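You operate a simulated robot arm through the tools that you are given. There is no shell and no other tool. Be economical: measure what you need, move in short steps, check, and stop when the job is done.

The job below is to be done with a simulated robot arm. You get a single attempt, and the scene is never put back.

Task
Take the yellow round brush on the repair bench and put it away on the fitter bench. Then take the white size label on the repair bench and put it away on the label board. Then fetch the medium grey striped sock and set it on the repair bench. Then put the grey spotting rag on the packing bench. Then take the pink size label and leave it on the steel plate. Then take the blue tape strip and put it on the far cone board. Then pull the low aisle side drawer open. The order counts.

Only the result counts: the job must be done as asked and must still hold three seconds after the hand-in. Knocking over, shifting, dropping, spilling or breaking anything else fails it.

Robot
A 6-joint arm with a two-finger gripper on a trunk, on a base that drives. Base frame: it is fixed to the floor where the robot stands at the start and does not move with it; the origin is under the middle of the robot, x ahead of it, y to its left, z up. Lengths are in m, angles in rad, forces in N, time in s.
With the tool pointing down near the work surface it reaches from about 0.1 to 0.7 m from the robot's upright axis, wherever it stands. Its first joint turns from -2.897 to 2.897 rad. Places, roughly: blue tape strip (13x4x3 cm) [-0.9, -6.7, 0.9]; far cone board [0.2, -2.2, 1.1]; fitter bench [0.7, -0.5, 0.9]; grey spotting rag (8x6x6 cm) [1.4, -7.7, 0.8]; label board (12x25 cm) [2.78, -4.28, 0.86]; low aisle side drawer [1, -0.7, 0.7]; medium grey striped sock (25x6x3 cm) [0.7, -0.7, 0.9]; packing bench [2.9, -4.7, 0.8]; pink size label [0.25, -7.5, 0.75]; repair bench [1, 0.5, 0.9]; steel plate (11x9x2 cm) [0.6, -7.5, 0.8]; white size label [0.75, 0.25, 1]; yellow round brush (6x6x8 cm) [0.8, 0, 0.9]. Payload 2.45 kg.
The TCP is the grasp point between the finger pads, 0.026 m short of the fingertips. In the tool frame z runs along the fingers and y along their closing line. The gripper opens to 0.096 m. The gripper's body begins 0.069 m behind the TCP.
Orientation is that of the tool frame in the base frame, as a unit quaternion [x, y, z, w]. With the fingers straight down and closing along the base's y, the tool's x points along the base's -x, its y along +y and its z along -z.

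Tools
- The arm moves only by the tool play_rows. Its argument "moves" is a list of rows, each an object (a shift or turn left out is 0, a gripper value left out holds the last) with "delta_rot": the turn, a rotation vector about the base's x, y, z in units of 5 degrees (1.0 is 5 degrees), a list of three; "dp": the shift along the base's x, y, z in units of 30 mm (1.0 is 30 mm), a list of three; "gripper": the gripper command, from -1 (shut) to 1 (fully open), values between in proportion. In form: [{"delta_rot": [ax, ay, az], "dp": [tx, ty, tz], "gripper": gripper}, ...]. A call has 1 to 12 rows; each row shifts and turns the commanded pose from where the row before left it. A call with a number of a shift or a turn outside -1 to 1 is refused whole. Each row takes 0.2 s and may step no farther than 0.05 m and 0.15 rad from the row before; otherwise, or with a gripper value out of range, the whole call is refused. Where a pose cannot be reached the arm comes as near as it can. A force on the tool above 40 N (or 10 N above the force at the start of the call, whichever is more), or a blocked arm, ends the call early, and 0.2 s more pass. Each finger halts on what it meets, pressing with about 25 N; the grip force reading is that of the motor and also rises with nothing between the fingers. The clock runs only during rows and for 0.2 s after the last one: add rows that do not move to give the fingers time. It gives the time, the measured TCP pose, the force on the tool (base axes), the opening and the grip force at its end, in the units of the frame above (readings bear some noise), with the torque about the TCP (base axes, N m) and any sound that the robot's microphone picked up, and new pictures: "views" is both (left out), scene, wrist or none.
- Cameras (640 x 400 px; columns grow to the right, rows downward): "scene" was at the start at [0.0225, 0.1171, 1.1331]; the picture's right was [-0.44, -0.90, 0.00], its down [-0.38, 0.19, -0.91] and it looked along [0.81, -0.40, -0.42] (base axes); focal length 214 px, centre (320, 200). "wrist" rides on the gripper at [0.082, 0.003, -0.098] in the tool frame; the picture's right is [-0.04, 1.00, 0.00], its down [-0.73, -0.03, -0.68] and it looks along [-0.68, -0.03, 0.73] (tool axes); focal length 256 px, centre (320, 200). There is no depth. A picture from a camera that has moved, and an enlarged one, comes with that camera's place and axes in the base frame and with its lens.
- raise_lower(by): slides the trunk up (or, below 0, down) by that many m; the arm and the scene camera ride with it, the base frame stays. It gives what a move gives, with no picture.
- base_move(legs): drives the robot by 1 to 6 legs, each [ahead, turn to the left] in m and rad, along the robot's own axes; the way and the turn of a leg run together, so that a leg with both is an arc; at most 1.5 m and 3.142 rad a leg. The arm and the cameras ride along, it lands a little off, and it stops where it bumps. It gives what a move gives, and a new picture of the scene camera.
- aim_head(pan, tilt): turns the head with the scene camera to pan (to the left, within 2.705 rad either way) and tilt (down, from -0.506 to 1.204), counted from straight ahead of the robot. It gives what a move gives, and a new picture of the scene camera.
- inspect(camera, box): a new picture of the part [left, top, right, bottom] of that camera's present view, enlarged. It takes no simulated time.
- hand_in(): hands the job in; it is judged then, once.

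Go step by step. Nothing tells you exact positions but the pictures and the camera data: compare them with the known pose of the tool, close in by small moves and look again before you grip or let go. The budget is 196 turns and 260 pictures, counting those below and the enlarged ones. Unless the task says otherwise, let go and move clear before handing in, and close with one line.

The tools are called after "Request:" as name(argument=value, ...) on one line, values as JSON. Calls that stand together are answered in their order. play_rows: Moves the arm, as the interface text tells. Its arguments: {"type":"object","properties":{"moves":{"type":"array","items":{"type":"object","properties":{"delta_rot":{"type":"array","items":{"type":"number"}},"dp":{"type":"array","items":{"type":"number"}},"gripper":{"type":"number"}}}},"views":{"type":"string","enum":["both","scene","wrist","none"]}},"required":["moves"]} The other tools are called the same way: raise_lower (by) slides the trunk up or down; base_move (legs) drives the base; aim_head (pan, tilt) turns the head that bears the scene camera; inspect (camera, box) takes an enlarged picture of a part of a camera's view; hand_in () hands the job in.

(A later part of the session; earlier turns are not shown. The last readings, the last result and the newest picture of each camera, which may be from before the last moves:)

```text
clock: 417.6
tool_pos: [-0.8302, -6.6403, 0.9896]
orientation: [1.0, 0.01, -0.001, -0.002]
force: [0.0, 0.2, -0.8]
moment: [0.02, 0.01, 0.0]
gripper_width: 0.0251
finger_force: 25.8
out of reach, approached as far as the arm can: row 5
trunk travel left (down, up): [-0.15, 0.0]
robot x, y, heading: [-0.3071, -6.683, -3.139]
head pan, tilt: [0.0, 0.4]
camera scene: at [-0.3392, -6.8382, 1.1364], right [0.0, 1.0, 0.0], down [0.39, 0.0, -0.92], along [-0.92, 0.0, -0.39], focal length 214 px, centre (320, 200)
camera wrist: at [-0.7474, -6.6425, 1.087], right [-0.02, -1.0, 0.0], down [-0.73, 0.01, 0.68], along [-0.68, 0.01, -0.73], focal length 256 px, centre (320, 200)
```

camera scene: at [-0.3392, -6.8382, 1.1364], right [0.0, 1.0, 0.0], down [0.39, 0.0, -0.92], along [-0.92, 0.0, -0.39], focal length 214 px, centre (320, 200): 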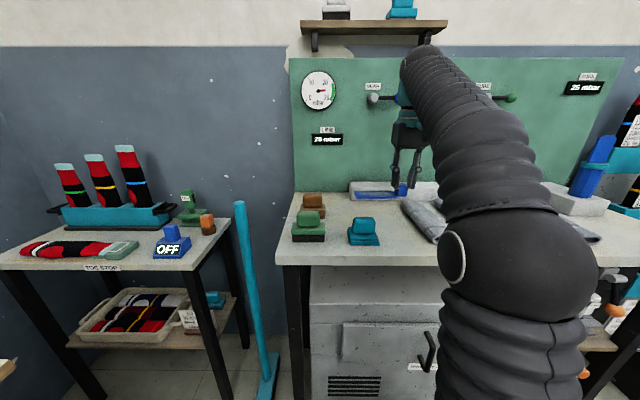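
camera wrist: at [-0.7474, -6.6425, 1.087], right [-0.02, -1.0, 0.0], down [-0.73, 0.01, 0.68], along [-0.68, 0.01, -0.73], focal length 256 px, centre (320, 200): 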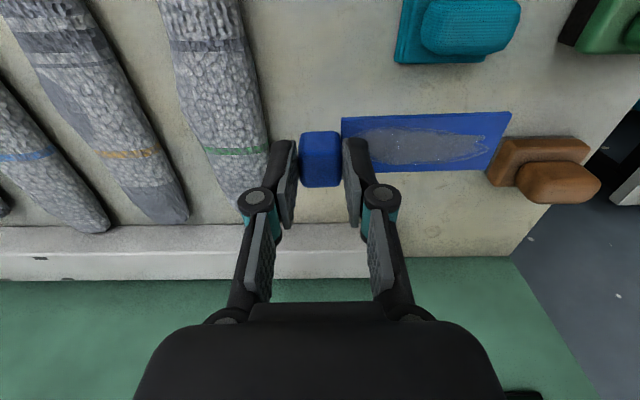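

Height is ample. Retract, then I'll drive to the knitting machine's far cone board.

Request:
play_rows(moves=[{"dp": [1, 0, 0]}, {"dp": [1, 0, 0]}, {"dp": [1, 0, 0]}, {"dp": [1, 0, 0]}, {"dp": [1, 0, 0]}, {"dp": [1, 0, 0]}, {}], views="none")

Request:
base_move(legs=[[-0.45, 0], [0, -1.57]])

Request:
aim_head(pan=0.0, tilt=0.25)

```text
clock: 419.2
tool_pos: [-0.6508, -6.6418, 0.9925]
orientation: [1.0, 0.01, 0.001, 0.0]
force: [0.2, -0.8, 0.1]
moment: [0.03, -0.02, -0.01]
gripper_width: 0.0252
finger_force: 25.3
trunk travel left (down, up): [-0.15, 0.0]
robot x, y, heading: [-0.3093, -6.6818, -3.138]
head pan, tilt: [0.0, 0.4]
```

```text
clock: 425.8
tool_pos: [0.1938, -6.3353, 0.9923]
orientation: [0.708, -0.706, -0.001, 0.0]
force: [0.0, 0.2, -1.0]
moment: [-0.01, -0.01, -0.01]
gripper_width: 0.0252
finger_force: 25.2
trunk travel left (down, up): [-0.15, 0.0]
robot x, y, heading: [0.1516, -6.6735, 1.557]
head pan, tilt: [0.0, 0.4]
camera scene: at [-0.0078, -6.6437, 1.1364], right [1.0, -0.01, 0.0], down [0.0, -0.39, -0.92], along [0.01, 0.92, -0.39], focal length 214 px, centre (320, 200)
```

scene: 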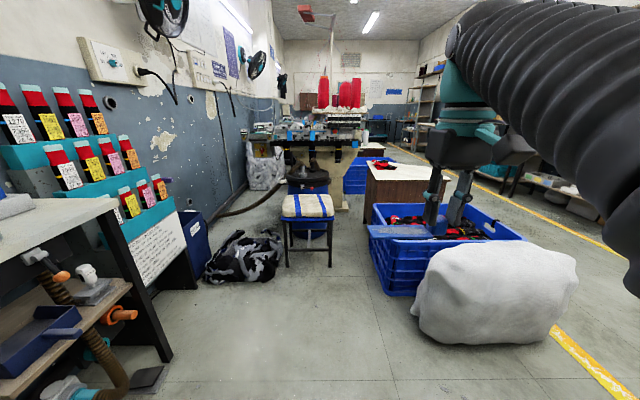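

```text
clock: 426.5
tool_pos: [0.1936, -6.335, 0.992]
orientation: [0.709, -0.706, 0.0, 0.0]
force: [-0.4, 0.1, -1.3]
moment: [-0.03, -0.04, 0.02]
gripper_width: 0.0254
finger_force: 25.3
trunk travel left (down, up): [-0.15, 0.0]
robot x, y, heading: [0.1472, -6.6787, 1.568]
head pan, tilt: [0.0, 0.25]
camera scene: at [-0.0078, -6.643, 1.1504], right [1.0, -0.01, 0.0], down [0.0, -0.25, -0.97], along [0.01, 0.97, -0.25], focal length 214 px, centre (320, 200)
```

scene: 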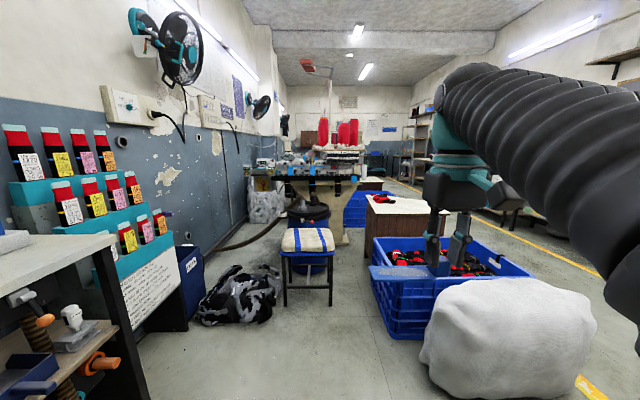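

The route back is via the aisle. Drive east, then north up to the knitting machine's north side.

Request:
base_move(legs=[[0, -1.57], [1.5, 0], [0.27, 0], [0, 1.57], [1.5, 0], [1.5, 0]])

```text
clock: 457.0
tool_pos: [1.8057, -3.3247, 0.9921]
orientation: [0.723, -0.691, 0.0, 0.0]
force: [-0.3, -0.4, -1.0]
moment: [-0.01, -0.04, -0.04]
gripper_width: 0.0251
finger_force: 24.7
trunk travel left (down, up): [-0.15, 0.0]
robot x, y, heading: [1.7748, -3.6708, 1.603]
head pan, tilt: [0.0, 0.25]
camera scene: at [1.6176, -3.6409, 1.1504], right [1.0, 0.03, 0.0], down [0.01, -0.25, -0.97], along [-0.03, 0.97, -0.25], focal length 214 px, centre (320, 200)
```

scene: 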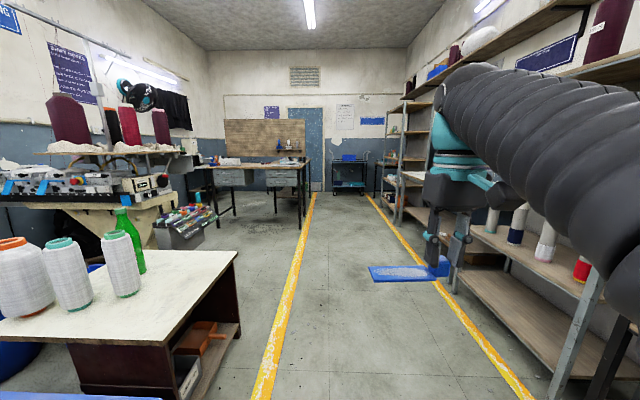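

Request:
aim_head(pan=0.9, tilt=0.15)

Request:
inspect(camera="scene", box=[160, 60, 480, 260])

```text
clock: 458.2
tool_pos: [1.8069, -3.3246, 0.9929]
orientation: [0.724, -0.69, 0.0, 0.0]
force: [1.1, 0.1, 0.2]
moment: [-0.03, -0.02, 0.04]
gripper_width: 0.025
finger_force: 25.0
trunk travel left (down, up): [-0.15, 0.0]
robot x, y, heading: [1.7787, -3.6698, 1.601]
head pan, tilt: [0.901, 0.15]
camera scene: at [1.5461, -3.6789, 1.1597], right [0.6, 0.8, 0.0], down [0.12, -0.09, -0.99], along [-0.79, 0.59, -0.15], focal length 214 px, centre (320, 200)
```

scene: 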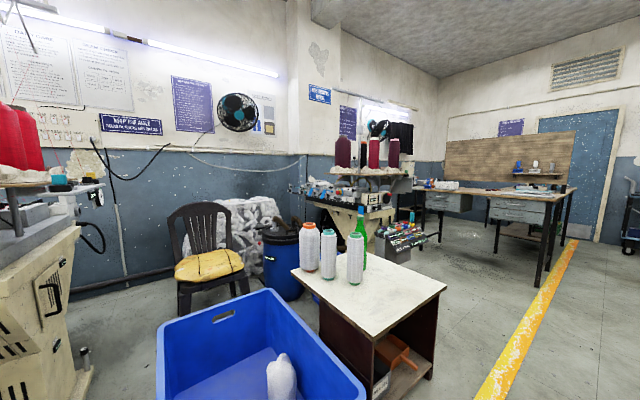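

```text
2.00 times, centred on (320, 160) of scene
camera zoom: at [1.5461, -3.6789, 1.1597], right [0.6, 0.8, 0.0], down [0.12, -0.09, -0.99], along [-0.79, 0.59, -0.15], focal length 429 px, centre (320, 280)
```

zoom: 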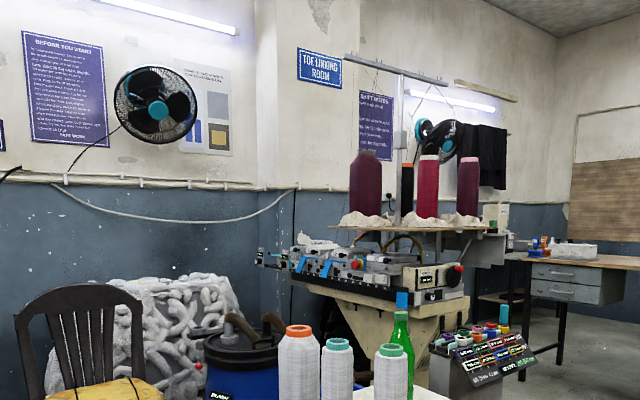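

Two machines exist; the northern one at y≈−2.2 carries the target board at z≈1.1. Before going there, I test how high the arm can hold the tool.

Request:
play_rows(moves=[{"dp": [0, 0, 1]}, {"dp": [0, 0, 1]}, {"dp": [0, 0, 1]}, {"dp": [0, 0, 1]}, {"dp": [0, 0, 1]}, {}], views="none")

```text
clock: 459.6
tool_pos: [1.8072, -3.3237, 1.0092]
orientation: [0.723, -0.691, 0.0, -0.001]
force: [-0.1, 0.0, -0.8]
moment: [0.0, 0.03, 0.04]
gripper_width: 0.0251
finger_force: 25.4
out of reach, approached as far as the arm can: row 1, 2, 3, 4, 5
trunk travel left (down, up): [-0.15, 0.0]
robot x, y, heading: [1.7749, -3.6676, 1.603]
head pan, tilt: [0.901, 0.15]
```

With the tool pointing straight down it tops out at z≈1.01, but the board is at ≈1.1. I test whether pitching the tool forward allows more height.

Request:
play_rows(moves=[{"delta_rot": [1, 0, 0]}, {"delta_rot": [1, 0, 0]}, {"delta_rot": [1, 0, 0]}, {"delta_rot": [1, 0, 0]}, {"delta_rot": [1, 0, 0]}, {"delta_rot": [1, 0, 0]}, {"delta_rot": [1, 0, 0]}, {"delta_rot": [1, 0, 0]}, {}], views="none")

Request:
play_rows(moves=[{"dp": [0, 0, 1]}, {"dp": [0, 0, 1]}, {"dp": [0, 0, 1]}, {"dp": [0, 0, 1]}, {"dp": [0, 0, 1]}, {"dp": [0, 0, 1]}, {"dp": [0, 0, 1]}, {}], views="wrist")

```text
clock: 461.6
tool_pos: [1.8094, -3.3218, 1.0091]
orientation: [0.68, -0.649, -0.235, -0.248]
force: [0.9, -0.3, 0.2]
moment: [-0.02, -0.05, -0.01]
gripper_width: 0.0249
finger_force: 25.2
trunk travel left (down, up): [-0.15, 0.0]
robot x, y, heading: [1.7726, -3.6713, 1.604]
head pan, tilt: [0.901, 0.15]
```

```text
clock: 463.4
tool_pos: [1.8117, -3.3252, 1.2186]
orientation: [0.679, -0.649, -0.235, -0.248]
force: [0.3, -0.7, -0.2]
moment: [-0.04, -0.05, 0.02]
gripper_width: 0.0248
finger_force: 24.8
trunk travel left (down, up): [-0.15, 0.0]
robot x, y, heading: [1.7771, -3.6682, 1.6]
head pan, tilt: [0.901, 0.15]
camera wrist: at [1.8123, -3.4518, 1.2413], right [-1.0, 0.0, 0.0], down [-0.01, 0.13, 0.99], along [0.0, 0.99, -0.13], focal length 256 px, centre (320, 200)
```

wrist: 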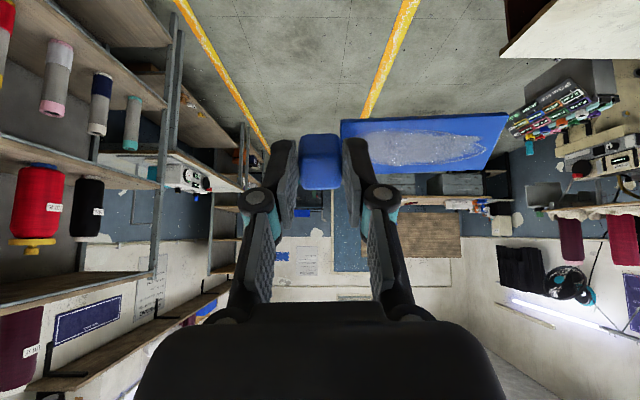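

Pitched 40° forward, the arm easily reaches z=1.22, so a modest tilt will do. Drive to the machine's north side.

Request:
base_move(legs=[[1.5, 0], [0.8, 0], [0, 1.54], [1.5, 0], [0, 1.57]])

Request:
aim_head(pan=0.0, tilt=0.3)

```text
clock: 489.3
tool_pos: [0.1901, -1.673, 1.2187]
orientation: [0.666, 0.663, -0.253, 0.229]
force: [0.5, 0.2, 0.3]
moment: [0.03, 0.03, 0.02]
gripper_width: 0.0254
finger_force: 25.4
trunk travel left (down, up): [-0.15, 0.0]
robot x, y, heading: [0.2436, -1.3313, -1.591]
head pan, tilt: [0.901, 0.15]
camera scene: at [0.4732, -1.3325, 1.1597], right [-0.64, -0.77, 0.0], down [-0.12, 0.1, -0.99], along [0.76, -0.63, -0.15], focal length 214 px, centre (320, 200)
```

scene: 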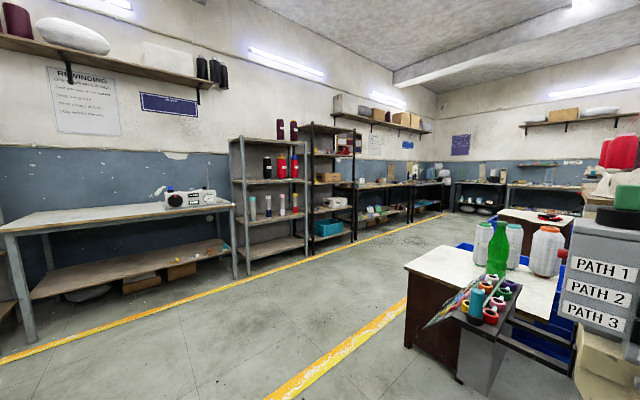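

```text
clock: 490.5
tool_pos: [0.1911, -1.6721, 1.2201]
orientation: [0.666, 0.663, -0.254, 0.23]
force: [-0.3, -0.4, -0.8]
moment: [0.06, 0.04, 0.01]
gripper_width: 0.0251
finger_force: 25.1
trunk travel left (down, up): [-0.15, 0.0]
robot x, y, heading: [0.2432, -1.3284, -1.59]
head pan, tilt: [0.0, 0.3]
camera scene: at [0.3999, -1.3669, 1.1457], right [-1.0, 0.02, 0.0], down [0.01, 0.3, -0.96], along [-0.02, -0.96, -0.3], focal length 214 px, centre (320, 200)
```

scene: 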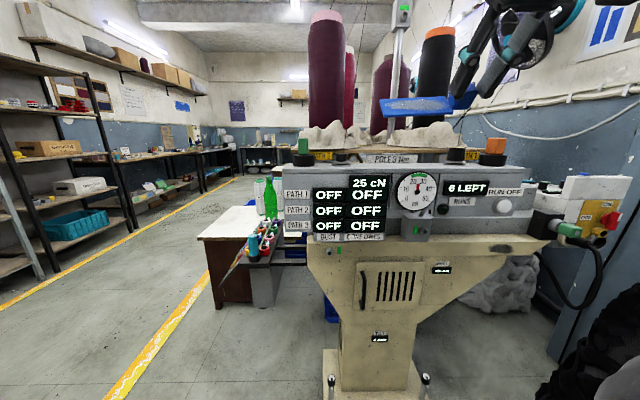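

Request:
inspect(camera="scene", box=[270, 90, 530, 252])

Request:
inspect(camera="wrist", box=[0, 0, 640, 400])

```text
2.46 times, centred on (400, 171) of scene
camera zoom: at [0.3999, -1.3669, 1.1457], right [-1.0, 0.02, 0.0], down [0.01, 0.3, -0.96], along [-0.02, -0.96, -0.3], focal length 528 px, centre (123, 271)
```

zoom: 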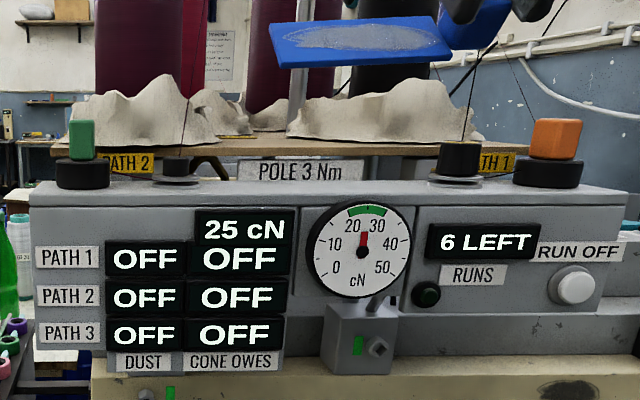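

```text
1.00 times, centred on (320, 200) of wrist (not enlarged: the box is as wide or as high as the picture)
camera zoom: at [0.1967, -1.5472, 1.2413], right [1.0, -0.05, -0.01], down [0.0, -0.13, 0.99], along [-0.05, -0.99, -0.13], focal length 256 px, centre (320, 200)
```

zoom: 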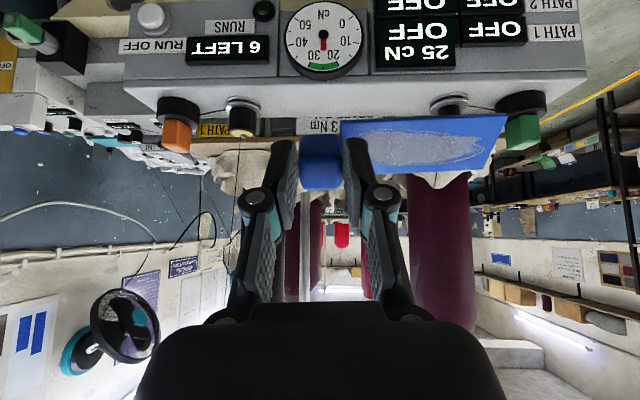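

I need a view from above onto the wooden board behind the panel. Raise the tool and pitch it down a bit.

Request:
play_rows(moves=[{"dp": [0, 0.3, 1]}, {"dp": [0, 0.3, 1], "delta_rot": [0.5, 0, 0]}, {"dp": [0, 0, 1], "delta_rot": [0.5, 0, 0]}, {"dp": [0, 0, 1], "delta_rot": [0.5, 0, 0]}, {"delta_rot": [0.5, 0, 0]}, {"delta_rot": [0.5, 0, 0]}, {"delta_rot": [0.5, 0, 0]}, {}], views="wrist")

```text
clock: 492.3
tool_pos: [0.2035, -1.6619, 1.152]
orientation: [0.691, 0.689, -0.167, 0.141]
force: [-0.5, 0.4, 0.0]
moment: [-0.03, 0.04, 0.04]
gripper_width: 0.0253
finger_force: 25.0
out of reach, approached as far as the arm can: row 1, 2, 3, 4, 5, 6, 7
trunk travel left (down, up): [-0.15, 0.0]
robot x, y, heading: [0.2446, -1.3288, -1.585]
head pan, tilt: [0.0, 0.3]
camera wrist: at [0.2091, -1.5478, 1.2054], right [1.0, -0.04, -0.02], down [0.0, -0.38, 0.93], along [-0.05, -0.93, -0.38], focal length 256 px, centre (320, 200)
```

wrist: 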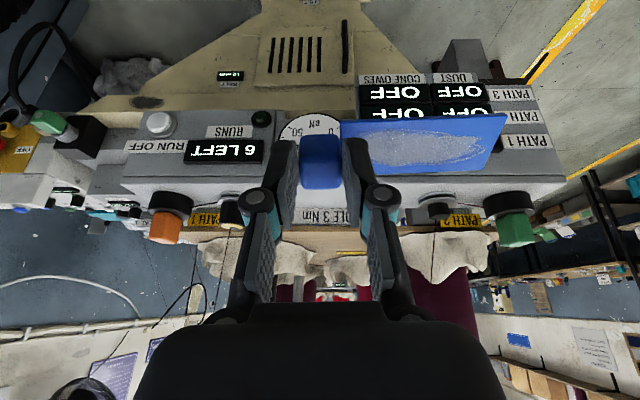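

I'll go higher with more pitch so the wrist camera looks over the panel.

Request:
play_rows(moves=[{"delta_rot": [-1, 0, 0]}, {"delta_rot": [-1, 0, 0], "dp": [0.5, 0, 0.5]}, {"delta_rot": [-1, 0, 0], "dp": [0.5, 0, 1]}, {"delta_rot": [-1, 0, 0], "dp": [0.5, 0, 1]}, {"delta_rot": [-1, 0, 0], "dp": [0.5, 0, 1]}, {"dp": [0.5, 0, 1]}, {"dp": [0.5, 0, 1]}, {"dp": [0, 0, 1]}, {}], views="wrist")

```text
clock: 494.3
tool_pos: [0.277, -1.6602, 1.2691]
orientation: [0.643, 0.638, -0.311, 0.286]
force: [0.1, 1.3, -0.1]
moment: [0.04, 0.03, 0.03]
gripper_width: 0.0248
finger_force: 25.4
out of reach, approached as far as the arm can: row 6, 7, 8
trunk travel left (down, up): [-0.15, 0.0]
robot x, y, heading: [0.242, -1.3317, -1.592]
head pan, tilt: [0.0, 0.3]
camera wrist: at [0.2834, -1.5325, 1.2686], right [1.0, -0.05, 0.0], down [0.0, 0.05, 1.0], along [-0.05, -1.0, 0.05], focal length 256 px, centre (320, 200)
```

wrist: 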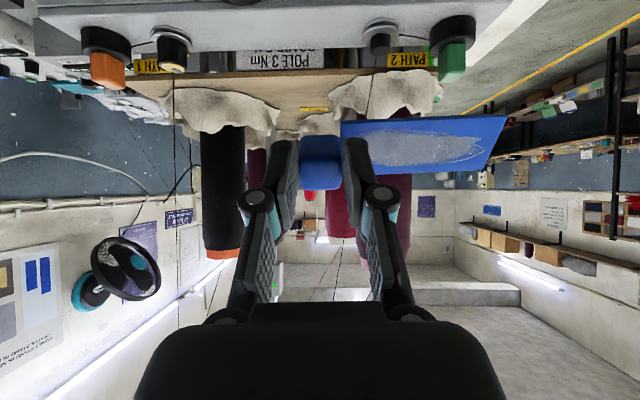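

Request:
inspect(camera="wrist", box=[80, 40, 480, 240])

Request:
inspect(camera="wrist", box=[220, 50, 380, 150])

```text
1.60 times, centred on (280, 140) of wrist
camera zoom: at [0.2834, -1.5325, 1.2686], right [1.0, -0.05, 0.0], down [0.0, 0.05, 1.0], along [-0.05, -1.0, 0.05], focal length 410 px, centre (384, 296)
```

zoom: 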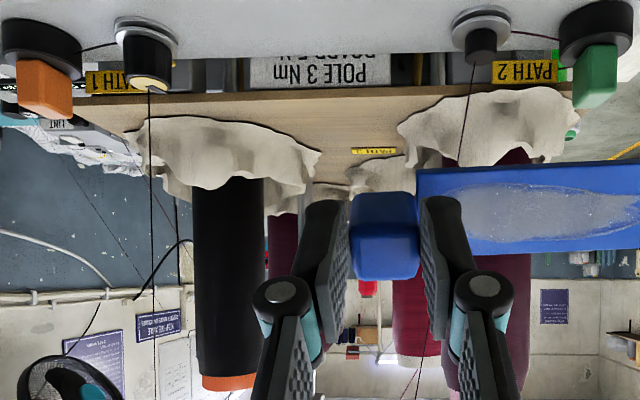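

```text
4.00 times, centred on (300, 100) of wrist
camera zoom: at [0.2834, -1.5325, 1.2686], right [1.0, -0.05, 0.0], down [0.0, 0.05, 1.0], along [-0.05, -1.0, 0.05], focal length 1024 px, centre (400, 600)
```

zoom: 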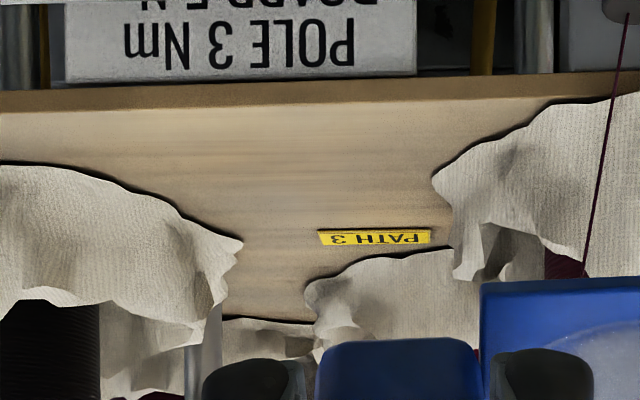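

The board bears "BOARD 5 N" — it mustn't be pressed — and yarns run vertically at x≈0.08 and x≈0.34, so I want a flat, central placement with the strip pointing away from me. I'll regrip the strip on the empty part of the fitter bench first, with a tilted tool.

Request:
base_move(legs=[[0, 1.59], [0.4, 0], [0, 1.57]])

Request:
aim_head(pan=0.0, tilt=0.5)

```text
clock: 504.7
tool_pos: [0.5777, -0.9802, 1.2695]
orientation: [0.673, -0.606, -0.304, -0.295]
force: [-0.3, 0.2, 0.2]
moment: [0.0, 0.0, 0.0]
gripper_width: 0.0251
finger_force: 25.1
trunk travel left (down, up): [-0.15, 0.0]
robot x, y, heading: [0.649, -1.3031, 1.661]
head pan, tilt: [0.0, 0.3]
camera scene: at [0.4883, -1.2853, 1.1457], right [1.0, 0.09, 0.0], down [0.03, -0.29, -0.96], along [-0.09, 0.95, -0.3], focal length 214 px, centre (320, 200)
```

scene: 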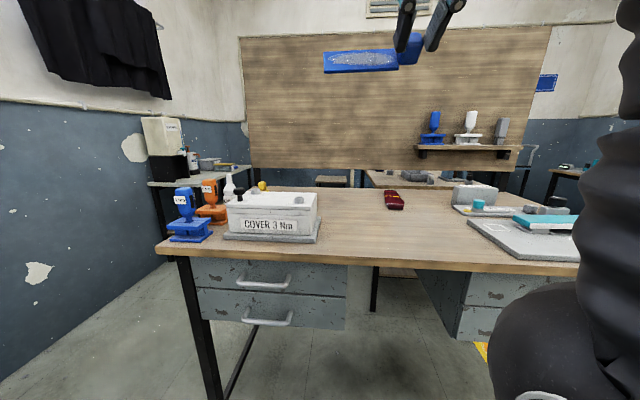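

```text
clock: 505.5
tool_pos: [0.5785, -0.9814, 1.2695]
orientation: [0.673, -0.607, -0.303, -0.295]
force: [1.0, 0.1, 0.3]
moment: [0.01, 0.01, 0.01]
gripper_width: 0.0251
finger_force: 24.8
trunk travel left (down, up): [-0.15, 0.0]
robot x, y, heading: [0.649, -1.3024, 1.656]
head pan, tilt: [0.0, 0.499]
camera scene: at [0.4886, -1.2877, 1.1273], right [1.0, 0.09, 0.0], down [0.04, -0.48, -0.88], along [-0.08, 0.87, -0.48], focal length 214 px, centre (320, 200)
```

scene: 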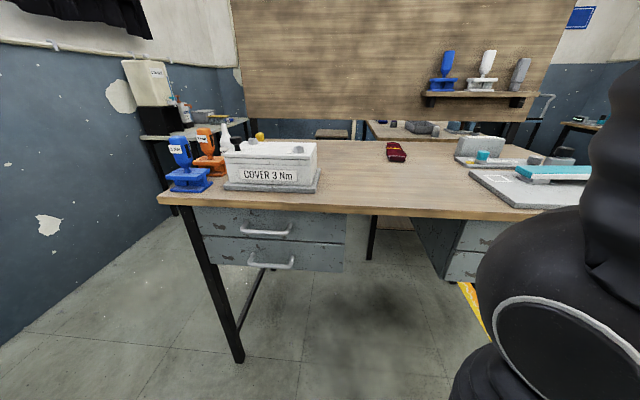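

Free bench area around x 0.5–0.75. Bring the tool upright while lowering.

Request:
play_rows(moves=[{"delta_rot": [-0.996, -0.089, 0], "dp": [0, 0, -0.9]}, {"delta_rot": [-0.996, -0.089, 0], "dp": [0, 0, -0.9]}, {"delta_rot": [-0.996, -0.089, 0], "dp": [0, 0, -0.9]}, {"delta_rot": [-0.996, -0.089, 0], "dp": [0, 0, -0.9]}, {"delta_rot": [-0.996, -0.089, 0], "dp": [0, 0, -0.9]}, {"delta_rot": [-0.996, -0.089, 0], "dp": [0, 0, -0.9]}, {"delta_rot": [-0.996, -0.089, 0], "dp": [0, 0, -0.9]}, {"delta_rot": [-0.996, -0.089, 0], "dp": [0, 0, -0.9]}, {"delta_rot": [-0.996, -0.089, 0], "dp": [0, 0, -0.9]}, {"delta_rot": [-0.996, -0.089, 0], "dp": [0, 0, -0.9]}, {}], views="none")

Request:
play_rows(moves=[{"delta_rot": [0, 0, -1]}, {"delta_rot": [0, 0, -1]}, {"delta_rot": [0, 0, -1]}, {"delta_rot": [0, 0, -1]}, {"delta_rot": [0, 0, -1]}, {"delta_rot": [0, 0, -1]}, {"delta_rot": [0, 0, -1]}, {"delta_rot": [0, 0, -1]}, {"delta_rot": [0, 0, -1]}, {"delta_rot": [0, 0, -1]}, {"delta_rot": [0, 0, -1]}, {"delta_rot": [0, 0, -1]}], views="none")

Request:
play_rows(moves=[{"delta_rot": [0, 0, -1]}, {"delta_rot": [0, 0, -1]}, {"delta_rot": [0, 0, -1]}, {"delta_rot": [0, 0, -1]}, {"delta_rot": [0, 0, -1]}, {"delta_rot": [0, 0, -1]}, {}], views="scene")

```text
clock: 507.9
tool_pos: [0.5798, -0.9798, 0.9982]
orientation: [0.745, -0.667, 0.005, -0.005]
force: [-0.7, 0.1, -0.6]
moment: [-0.04, 0.0, -0.04]
gripper_width: 0.0249
finger_force: 24.1
trunk travel left (down, up): [-0.15, 0.0]
robot x, y, heading: [0.6487, -1.3078, 1.665]
head pan, tilt: [0.0, 0.499]
```

```text
clock: 510.5
tool_pos: [0.5777, -0.9801, 0.999]
orientation: [-0.313, 0.95, -0.008, 0.001]
force: [-0.6, 0.7, -0.8]
moment: [0.0, 0.01, 0.0]
gripper_width: 0.0251
finger_force: 24.6
trunk travel left (down, up): [-0.15, 0.0]
robot x, y, heading: [0.6475, -1.3061, 1.664]
head pan, tilt: [0.0, 0.499]
```

```text
clock: 512.1
tool_pos: [0.5785, -0.9814, 0.9992]
orientation: [-0.054, 0.998, -0.008, 0.0]
force: [-0.8, -0.8, -1.1]
moment: [-0.03, 0.0, 0.03]
gripper_width: 0.0252
finger_force: 25.3
trunk travel left (down, up): [-0.15, 0.0]
robot x, y, heading: [0.6517, -1.3055, 1.663]
head pan, tilt: [0.0, 0.499]
camera scene: at [0.4886, -1.2877, 1.1273], right [1.0, 0.09, 0.0], down [0.04, -0.48, -0.88], along [-0.08, 0.87, -0.48], focal length 214 px, centre (320, 200)
```

scene: 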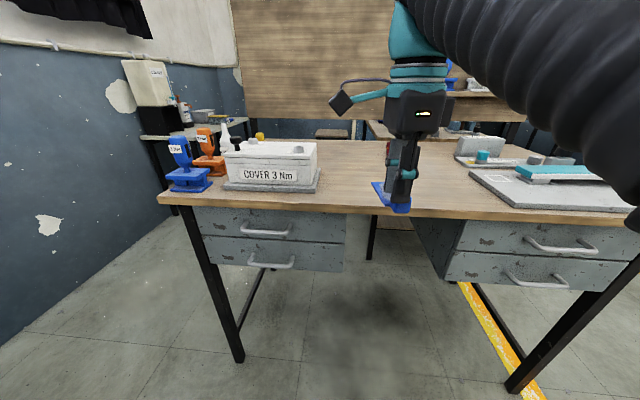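

Strip now points away from the robot. Move over the bench edge and set it down.

Request:
play_rows(moves=[{"dp": [0.1, 1, 0]}, {"dp": [0.1, 1, 0]}, {"dp": [0.1, 1, 0]}, {"dp": [0.1, 1, -0.2]}, {"dp": [0.1, 1, -0.4]}, {"dp": [0, 1, -0.6]}, {"dp": [0, 0.7, -0.7]}, {"dp": [0, 0, -0.6]}, {"dp": [0, 0, -0.15]}, {}], views="none")

Request:
inspect(camera="scene", box=[320, 120, 480, 220])

```text
clock: 514.3
tool_pos: [0.5935, -0.7801, 0.9218]
orientation: [-0.056, 0.998, -0.008, 0.0]
force: [0.1, -1.1, 24.3]
moment: [0.06, -0.09, 0.0]
gripper_width: 0.0253
finger_force: 25.4
trunk travel left (down, up): [-0.15, 0.0]
robot x, y, heading: [0.6502, -1.3077, 1.666]
head pan, tilt: [0.0, 0.499]
```

```text
4.00 times, centred on (400, 170) of scene
camera zoom: at [0.4886, -1.2887, 1.1275], right [1.0, 0.09, 0.0], down [0.04, -0.48, -0.88], along [-0.08, 0.87, -0.48], focal length 858 px, centre (0, 320)
```

zoom: 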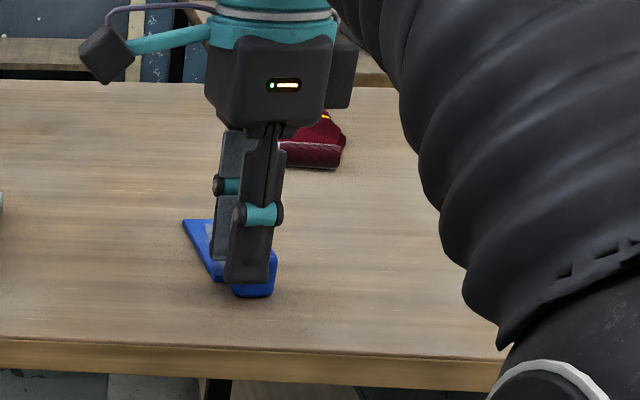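

On the bench. Release, rise, and yaw the tool back.

Request:
play_rows(moves=[{"dp": [0, 0, 0.06]}, {"gripper": 0.3}, {}, {"dp": [0, 0, 0.8]}, {"dp": [0, 0, 0.8]}, {"delta_rot": [0, 0, 1]}, {"delta_rot": [0, 0, 1]}, {"delta_rot": [0, 0, 1]}, {"delta_rot": [0, 0, 1]}, {"delta_rot": [0, 0, 1]}, {"delta_rot": [0, 0, 1]}, {"delta_rot": [0, 0, 1]}], views="none")

Request:
play_rows(moves=[{"delta_rot": [0, 0, 1]}, {"delta_rot": [0, 0, 1]}, {"delta_rot": [0, 0, 1]}, {"delta_rot": [0, 0, 1]}, {"delta_rot": [0, 0, 1]}, {"delta_rot": [0, 0, 1]}, {"delta_rot": [0, 0, 1]}, {"delta_rot": [0, 0, 1]}, {"delta_rot": [0, 0, 1]}, {"delta_rot": [0, 0, 1]}, {"delta_rot": [0, 0, 1]}, {}], views="wrist")

```text
clock: 516.9
tool_pos: [0.5929, -0.7805, 0.9686]
orientation: [-0.354, 0.935, -0.008, 0.003]
force: [-0.8, -0.2, 0.1]
moment: [-0.03, -0.01, -0.01]
gripper_width: 0.0627
finger_force: 0.1
trunk travel left (down, up): [-0.15, 0.0]
robot x, y, heading: [0.6481, -1.3075, 1.664]
head pan, tilt: [0.0, 0.499]
```

```text
clock: 519.5
tool_pos: [0.5927, -0.7795, 0.9691]
orientation: [0.745, -0.667, 0.005, -0.006]
force: [-0.5, 0.0, -0.5]
moment: [0.02, 0.05, -0.01]
gripper_width: 0.0623
finger_force: 0.1
trunk travel left (down, up): [-0.15, 0.0]
robot x, y, heading: [0.6475, -1.3068, 1.66]
head pan, tilt: [0.0, 0.499]
camera wrist: at [0.5971, -0.8627, 1.0669], right [-1.0, -0.07, -0.02], down [-0.06, 0.73, 0.68], along [-0.04, 0.68, -0.73], focal length 256 px, centre (320, 200)
```

wrist: 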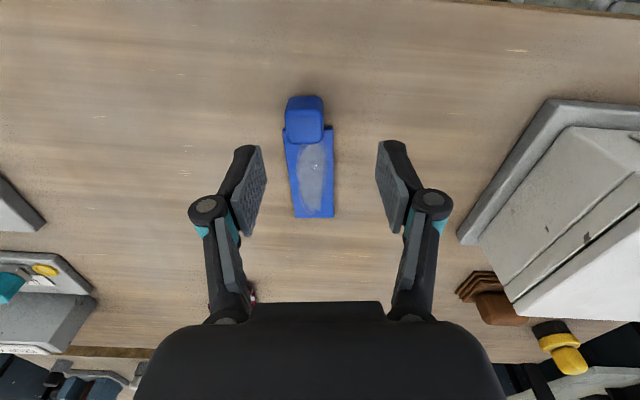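

The strip lies as intended with its knob near me at (0.603, −0.781). Tilt the tool 30° forward and come down toward the knob.

Request:
play_rows(moves=[{"delta_rot": [0.996, 0.09, 0], "dp": [0.1, -0.1, 0]}, {"delta_rot": [0.996, 0.09, 0], "dp": [0.1, -0.1, 0]}, {"delta_rot": [0.996, 0.09, 0], "dp": [0.15, -0.15, 0]}, {"delta_rot": [0.996, 0.09, 0]}, {"delta_rot": [0.996, 0.09, 0]}, {"delta_rot": [0.996, 0.09, 0]}, {"dp": [0, 0, -0.5]}, {"dp": [0, 0, -0.7]}, {}], views="wrist")

Request:
inspect(camera="scene", box=[320, 120, 480, 220])

```text
clock: 521.5
tool_pos: [0.6026, -0.7907, 0.9323]
orientation: [0.718, -0.646, -0.184, -0.183]
force: [0.4, -0.2, 0.0]
moment: [-0.03, 0.03, 0.03]
gripper_width: 0.0624
finger_force: 0.0
trunk travel left (down, up): [-0.15, 0.0]
robot x, y, heading: [0.6505, -1.3057, 1.665]
head pan, tilt: [0.0, 0.499]
camera wrist: at [0.6104, -0.9103, 0.9754], right [-1.0, -0.07, 0.0], down [-0.02, 0.29, 0.96], along [-0.06, 0.95, -0.29], focal length 256 px, centre (320, 200)
```

wrist: 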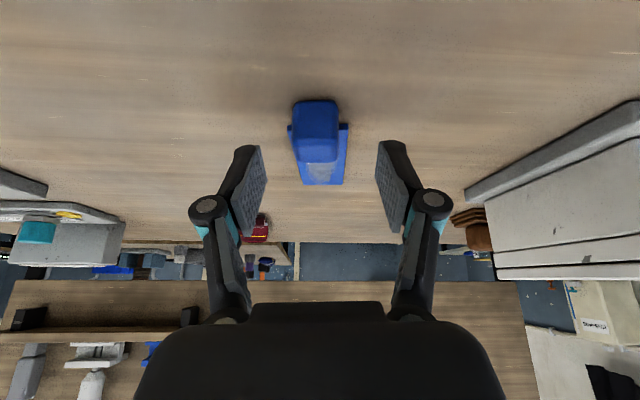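

```text
4.00 times, centred on (400, 170) of scene
camera zoom: at [0.4886, -1.2877, 1.1273], right [1.0, 0.09, 0.0], down [0.04, -0.48, -0.88], along [-0.08, 0.87, -0.48], focal length 858 px, centre (0, 320)
```

zoom: 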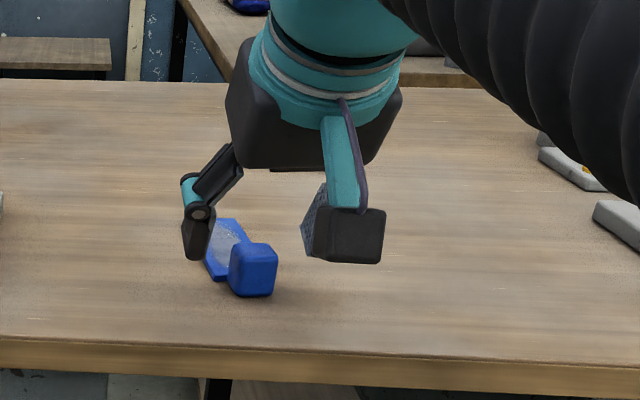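

Lined up. Descend to z≈0.908 and grip.

Request:
play_rows(moves=[{"dp": [0.05, 0, -0.5]}, {"dp": [0, 0, -0.3]}, {}, {"gripper": -1}, {}, {}, {}], views="wrist")

Request:
inspect(camera="scene", box=[320, 120, 480, 220])

```text
clock: 523.1
tool_pos: [0.6058, -0.7925, 0.9092]
orientation: [0.718, -0.645, -0.186, -0.184]
force: [-4.6, 0.2, 12.9]
moment: [0.41, 0.41, 0.07]
gripper_width: 0.0252
finger_force: 25.4
trunk travel left (down, up): [-0.15, 0.0]
robot x, y, heading: [0.6476, -1.3035, 1.658]
head pan, tilt: [0.0, 0.499]
camera wrist: at [0.613, -0.9122, 0.9523], right [-1.0, -0.07, 0.0], down [-0.02, 0.29, 0.96], along [-0.06, 0.95, -0.29], focal length 256 px, centre (320, 200)
```

wrist: 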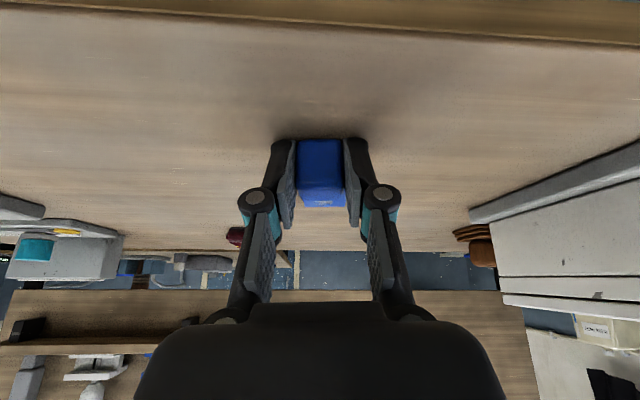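

```text
4.00 times, centred on (400, 170) of scene
camera zoom: at [0.4884, -1.2882, 1.1274], right [1.0, 0.09, 0.0], down [0.04, -0.48, -0.88], along [-0.08, 0.87, -0.48], focal length 858 px, centre (0, 320)
```

zoom: 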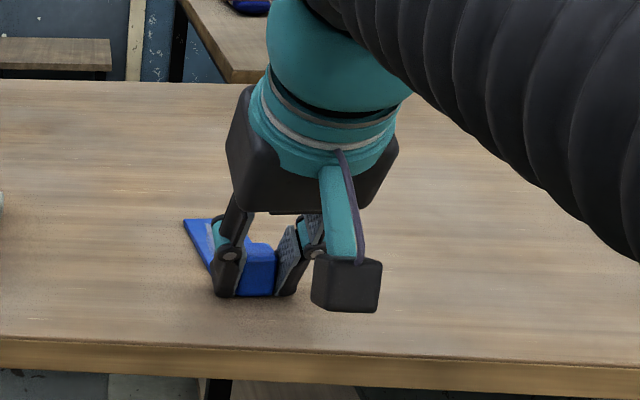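

The fingertips touch the bench in this grip; I regrip 5 mm higher so the strip's base will be the lowest part.

Request:
play_rows(moves=[{"gripper": -0.2}, {}, {"dp": [0, 0, 0.17]}, {}, {"gripper": -1}, {}, {}], views="none")

```text
clock: 524.7
tool_pos: [0.6054, -0.7913, 0.9133]
orientation: [0.718, -0.646, -0.184, -0.182]
force: [0.9, -1.0, 0.3]
moment: [-0.02, 0.03, 0.0]
gripper_width: 0.0251
finger_force: 24.4
trunk travel left (down, up): [-0.15, 0.0]
robot x, y, heading: [0.6479, -1.3087, 1.66]
head pan, tilt: [0.0, 0.499]
```

Good (no contact force). Lift and retract.

Request:
play_rows(moves=[{"dp": [0, 0, 0.7]}, {"dp": [0, 0, 1]}, {"dp": [0, -0.5, 1]}, {"dp": [0, -1, 1]}, {"dp": [0, -1, 1]}, {"dp": [0, -1, 1]}, {"dp": [0, -1, 1]}, {"dp": [0, -1, 1]}, {"dp": [0, -1, 0.5]}, {}])

```text
clock: 526.9
tool_pos: [0.604, -0.9867, 1.1638]
orientation: [0.718, -0.646, -0.185, -0.182]
force: [0.5, 0.6, 0.3]
moment: [-0.05, 0.01, 0.02]
gripper_width: 0.025
finger_force: 25.0
trunk travel left (down, up): [-0.15, 0.0]
robot x, y, heading: [0.6505, -1.3057, 1.661]
head pan, tilt: [0.0, 0.499]
camera scene: at [0.4886, -1.2877, 1.1273], right [1.0, 0.09, 0.0], down [0.04, -0.48, -0.88], along [-0.08, 0.87, -0.48], focal length 214 px, centre (320, 200)
camera wrist: at [0.6127, -1.1061, 1.2067], right [-1.0, -0.07, 0.0], down [-0.02, 0.29, 0.96], along [-0.06, 0.95, -0.3], focal length 256 px, centre (320, 200)
```

scene: 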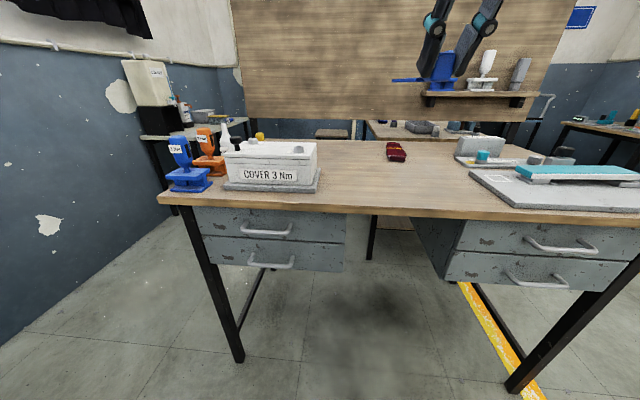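
wrist: 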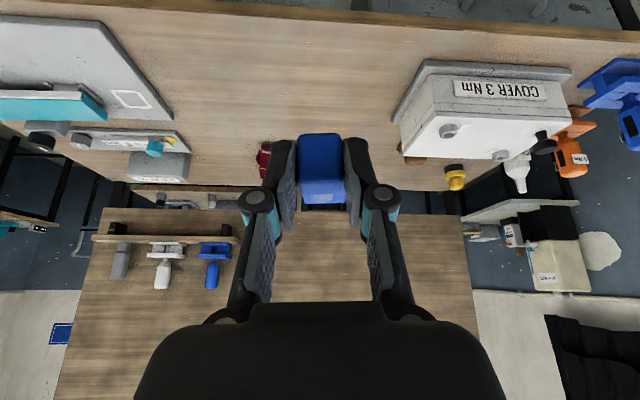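

Now drive back to the machine, squarely facing it at x≈0.215.

Request:
base_move(legs=[[0, 1.48], [0.435, 0], [0, 1.571]])

```text
clock: 537.0
tool_pos: [0.2369, -1.6252, 1.163]
orientation: [0.672, 0.694, -0.189, 0.177]
force: [0.4, -1.1, 0.1]
moment: [0.01, 0.02, -0.03]
gripper_width: 0.0249
finger_force: 25.1
trunk travel left (down, up): [-0.15, 0.0]
robot x, y, heading: [0.2159, -1.3039, -1.551]
head pan, tilt: [0.0, 0.499]
camera scene: at [0.3759, -1.3313, 1.1273], right [-1.0, -0.02, 0.0], down [-0.01, 0.48, -0.88], along [0.01, -0.88, -0.48], focal length 214 px, centre (320, 200)
```

scene: 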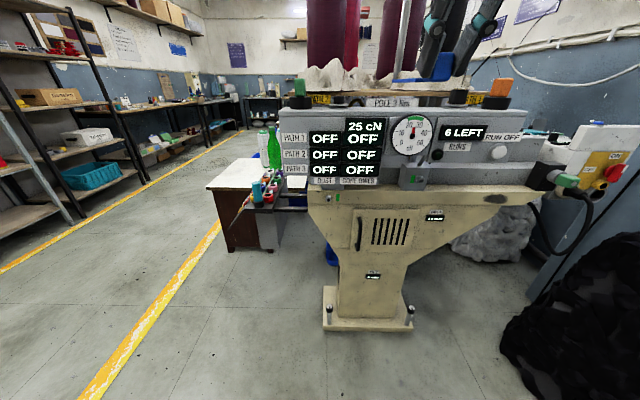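

Squarely placed. Shift the arm slightly in x and drive 15 cm closer, then look from the wrist.

Request:
play_rows(moves=[{"dp": [-0.4, 0, 0.1]}, {"dp": [-0.35, 0, 0]}, {}], views="none")

Request:
base_move(legs=[[0.15, 0]])

Request:
inspect(camera="wrist", box=[120, 20, 520, 270])

```text
clock: 537.8
tool_pos: [0.2138, -1.625, 1.1667]
orientation: [0.672, 0.694, -0.188, 0.177]
force: [0.2, -0.4, -0.5]
moment: [0.03, -0.01, -0.02]
gripper_width: 0.0252
finger_force: 24.7
trunk travel left (down, up): [-0.15, 0.0]
robot x, y, heading: [0.2175, -1.3037, -1.558]
head pan, tilt: [0.0, 0.499]
```

```text
clock: 539.1
tool_pos: [0.2176, -1.7732, 1.1665]
orientation: [0.673, 0.693, -0.189, 0.176]
force: [0.7, 0.3, -1.1]
moment: [0.06, 0.03, -0.01]
gripper_width: 0.0251
finger_force: 25.3
trunk travel left (down, up): [-0.15, 0.0]
robot x, y, heading: [0.2182, -1.4485, -1.557]
head pan, tilt: [0.0, 0.499]
camera scene: at [0.378, -1.4801, 1.1273], right [-1.0, -0.01, 0.0], down [-0.01, 0.48, -0.88], along [0.01, -0.88, -0.48], focal length 214 px, centre (320, 200)
```

scene: 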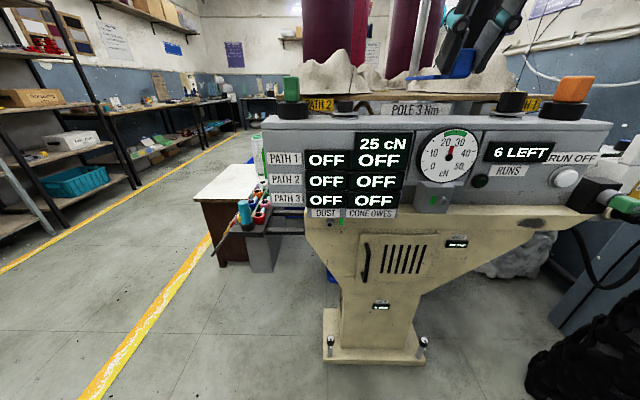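

```text
1.60 times, centred on (320, 145) of wrist
camera zoom: at [0.2189, -1.6536, 1.21], right [1.0, -0.01, 0.0], down [0.0, -0.3, 0.96], along [-0.01, -0.96, -0.3], focal length 410 px, centre (320, 288)
```

zoom: 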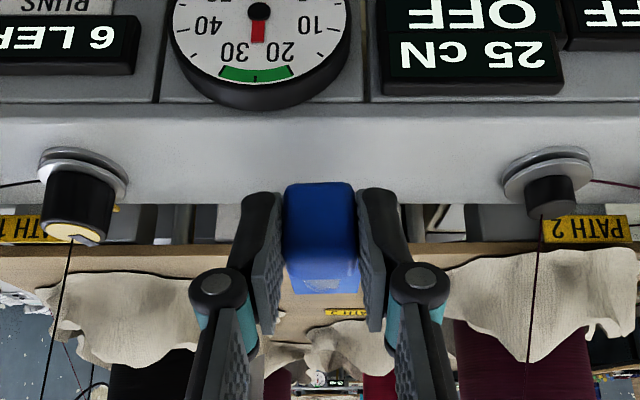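

Request:
inspect(camera="scene", box=[340, 50, 500, 150])

```text
4.00 times, centred on (420, 100) of scene
camera zoom: at [0.378, -1.4801, 1.1273], right [-1.0, -0.01, 0.0], down [-0.01, 0.48, -0.88], along [0.01, -0.88, -0.48], focal length 858 px, centre (-80, 600)
```

zoom: 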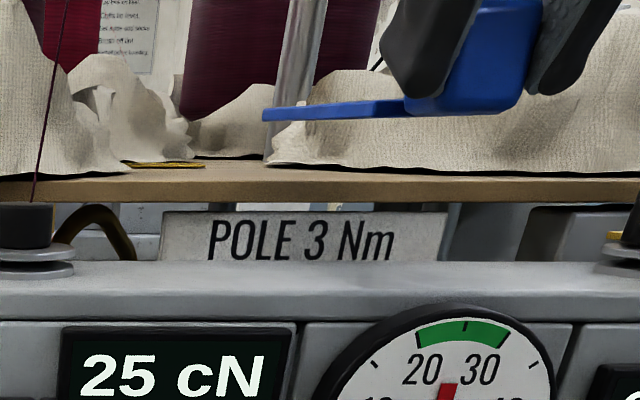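

Now I have a good profile view: board top z≈1.109, strip bottom ≈1.13. Raise a bit, and inch the base 8 cm closer.

Request:
play_rows(moves=[{"dp": [0, 0, 0.4]}, {"dp": [-0.1, -0.3, 0]}, {}], views="none")

Request:
base_move(legs=[[0.08, 0]])

Request:
play_rows(moves=[{"dp": [0, -0.7, 0]}, {"dp": [0, -0.7, 0]}, {}], views="wrist")

Request:
inspect(camera="scene", box=[340, 30, 500, 130])

```text
clock: 539.9
tool_pos: [0.2138, -1.7827, 1.1785]
orientation: [0.673, 0.693, -0.189, 0.177]
force: [-0.5, 0.3, -0.4]
moment: [-0.01, 0.0, -0.01]
gripper_width: 0.025
finger_force: 24.8
trunk travel left (down, up): [-0.15, 0.0]
robot x, y, heading: [0.2188, -1.4509, -1.56]
head pan, tilt: [0.0, 0.499]
```

```text
clock: 541.0
tool_pos: [0.2142, -1.8657, 1.1778]
orientation: [0.673, 0.693, -0.189, 0.177]
force: [0.5, -0.6, -0.3]
moment: [0.04, -0.01, 0.01]
gripper_width: 0.0251
finger_force: 25.3
trunk travel left (down, up): [-0.15, 0.0]
robot x, y, heading: [0.2218, -1.5367, -1.557]
head pan, tilt: [0.0, 0.499]
camera scene: at [0.379, -1.5636, 1.1273], right [-1.0, -0.01, 0.0], down [-0.01, 0.48, -0.88], along [0.01, -0.88, -0.48], focal length 214 px, centre (320, 200)
```

scene: 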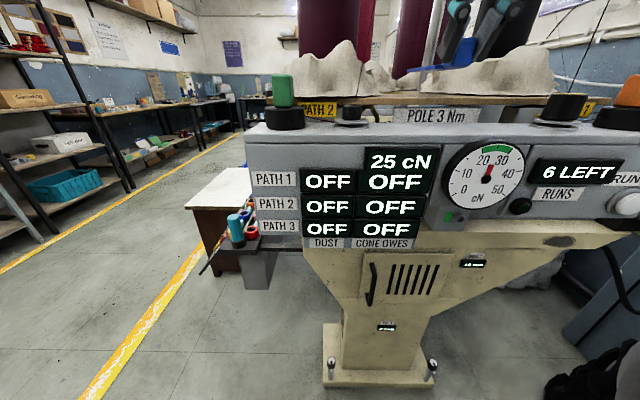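

```text
clock: 541.8
tool_pos: [0.2145, -1.9085, 1.1789]
orientation: [0.674, 0.692, -0.19, 0.177]
force: [0.2, 0.4, -0.7]
moment: [0.02, 0.01, 0.0]
gripper_width: 0.0249
finger_force: 24.9
trunk travel left (down, up): [-0.15, 0.0]
robot x, y, heading: [0.2206, -1.538, -1.558]
head pan, tilt: [0.0, 0.499]
camera wrist: at [0.2164, -1.7883, 1.2218], right [1.0, -0.01, 0.0], down [0.0, -0.3, 0.96], along [-0.01, -0.96, -0.3], focal length 256 px, centre (320, 200)
```

wrist: 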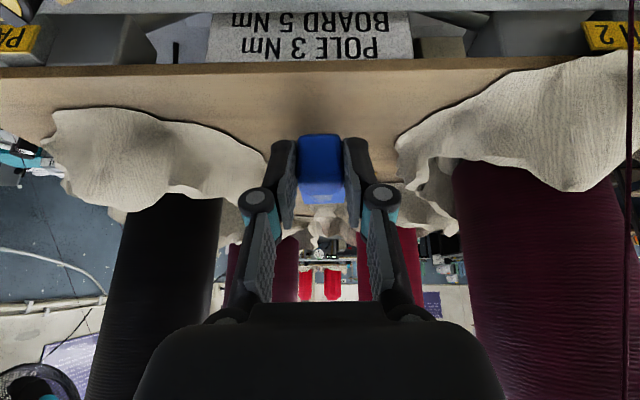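

```text
4.00 times, centred on (420, 80) of scene
camera zoom: at [0.379, -1.5636, 1.1273], right [-1.0, -0.01, 0.0], down [-0.01, 0.48, -0.88], along [0.01, -0.88, -0.48], focal length 858 px, centre (-80, 680)
```

zoom: 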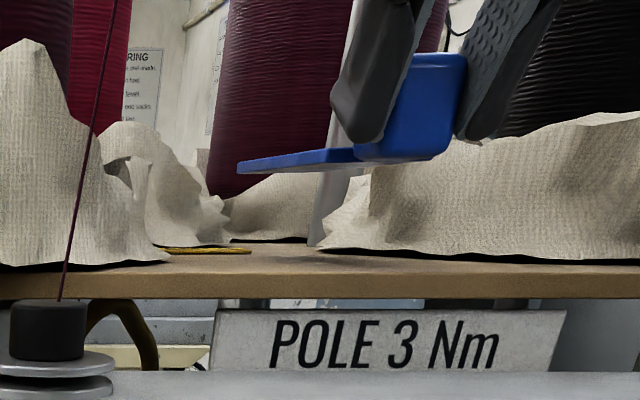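

The corridor between mats is x 0.145–0.284; strip at x≈0.214 is centred. Move 2 cm further in and lower to ~7 mm above the board.

Request:
play_rows(moves=[{"dp": [0, -0.7, 0]}, {"dp": [0, 0, -0.5]}, {"dp": [0, 0, -0.4]}, {}], views="none")

Request:
inspect(camera="scene", box=[340, 30, 500, 130])

```text
clock: 542.8
tool_pos: [0.2129, -1.9281, 1.1497]
orientation: [0.673, 0.692, -0.189, 0.177]
force: [-0.1, -0.6, -0.8]
moment: [0.05, 0.02, 0.01]
gripper_width: 0.025
finger_force: 25.0
trunk travel left (down, up): [-0.15, 0.0]
robot x, y, heading: [0.2235, -1.5387, -1.56]
head pan, tilt: [0.0, 0.499]
```

```text
4.00 times, centred on (420, 80) of scene
camera zoom: at [0.379, -1.5637, 1.1273], right [-1.0, -0.01, 0.0], down [-0.01, 0.48, -0.88], along [0.01, -0.88, -0.48], focal length 858 px, centre (-80, 680)
```

zoom: 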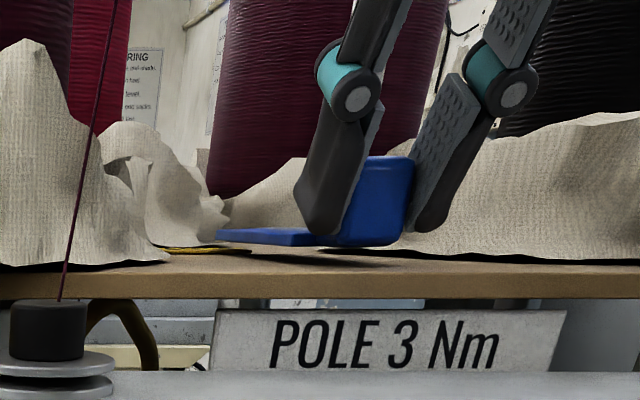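

About 5 mm above. Lower 3 mm more and look.

Request:
play_rows(moves=[{"dp": [0, 0, -0.05]}, {"dp": [0, 0, -0.05]}, {}, {}], views="none")

Request:
inspect(camera="scene", box=[380, 75, 460, 125])

```text
clock: 543.8
tool_pos: [0.2143, -1.9279, 1.1484]
orientation: [0.673, 0.693, -0.189, 0.177]
force: [0.0, 0.2, -0.5]
moment: [0.03, 0.0, -0.01]
gripper_width: 0.025
finger_force: 24.9
trunk travel left (down, up): [-0.15, 0.0]
robot x, y, heading: [0.22, -1.5336, -1.557]
head pan, tilt: [0.0, 0.499]
```

```text
8.00 times, centred on (420, 100) of scene
camera zoom: at [0.379, -1.5636, 1.1273], right [-1.0, -0.01, 0.0], down [-0.01, 0.48, -0.88], along [0.01, -0.88, -0.48], focal length 1716 px, centre (-480, 1000)
```

zoom: 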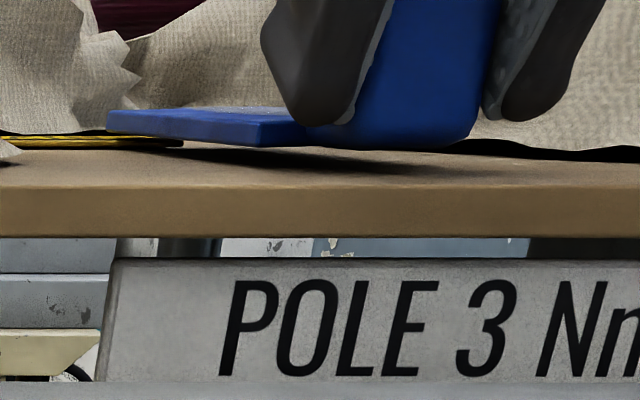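

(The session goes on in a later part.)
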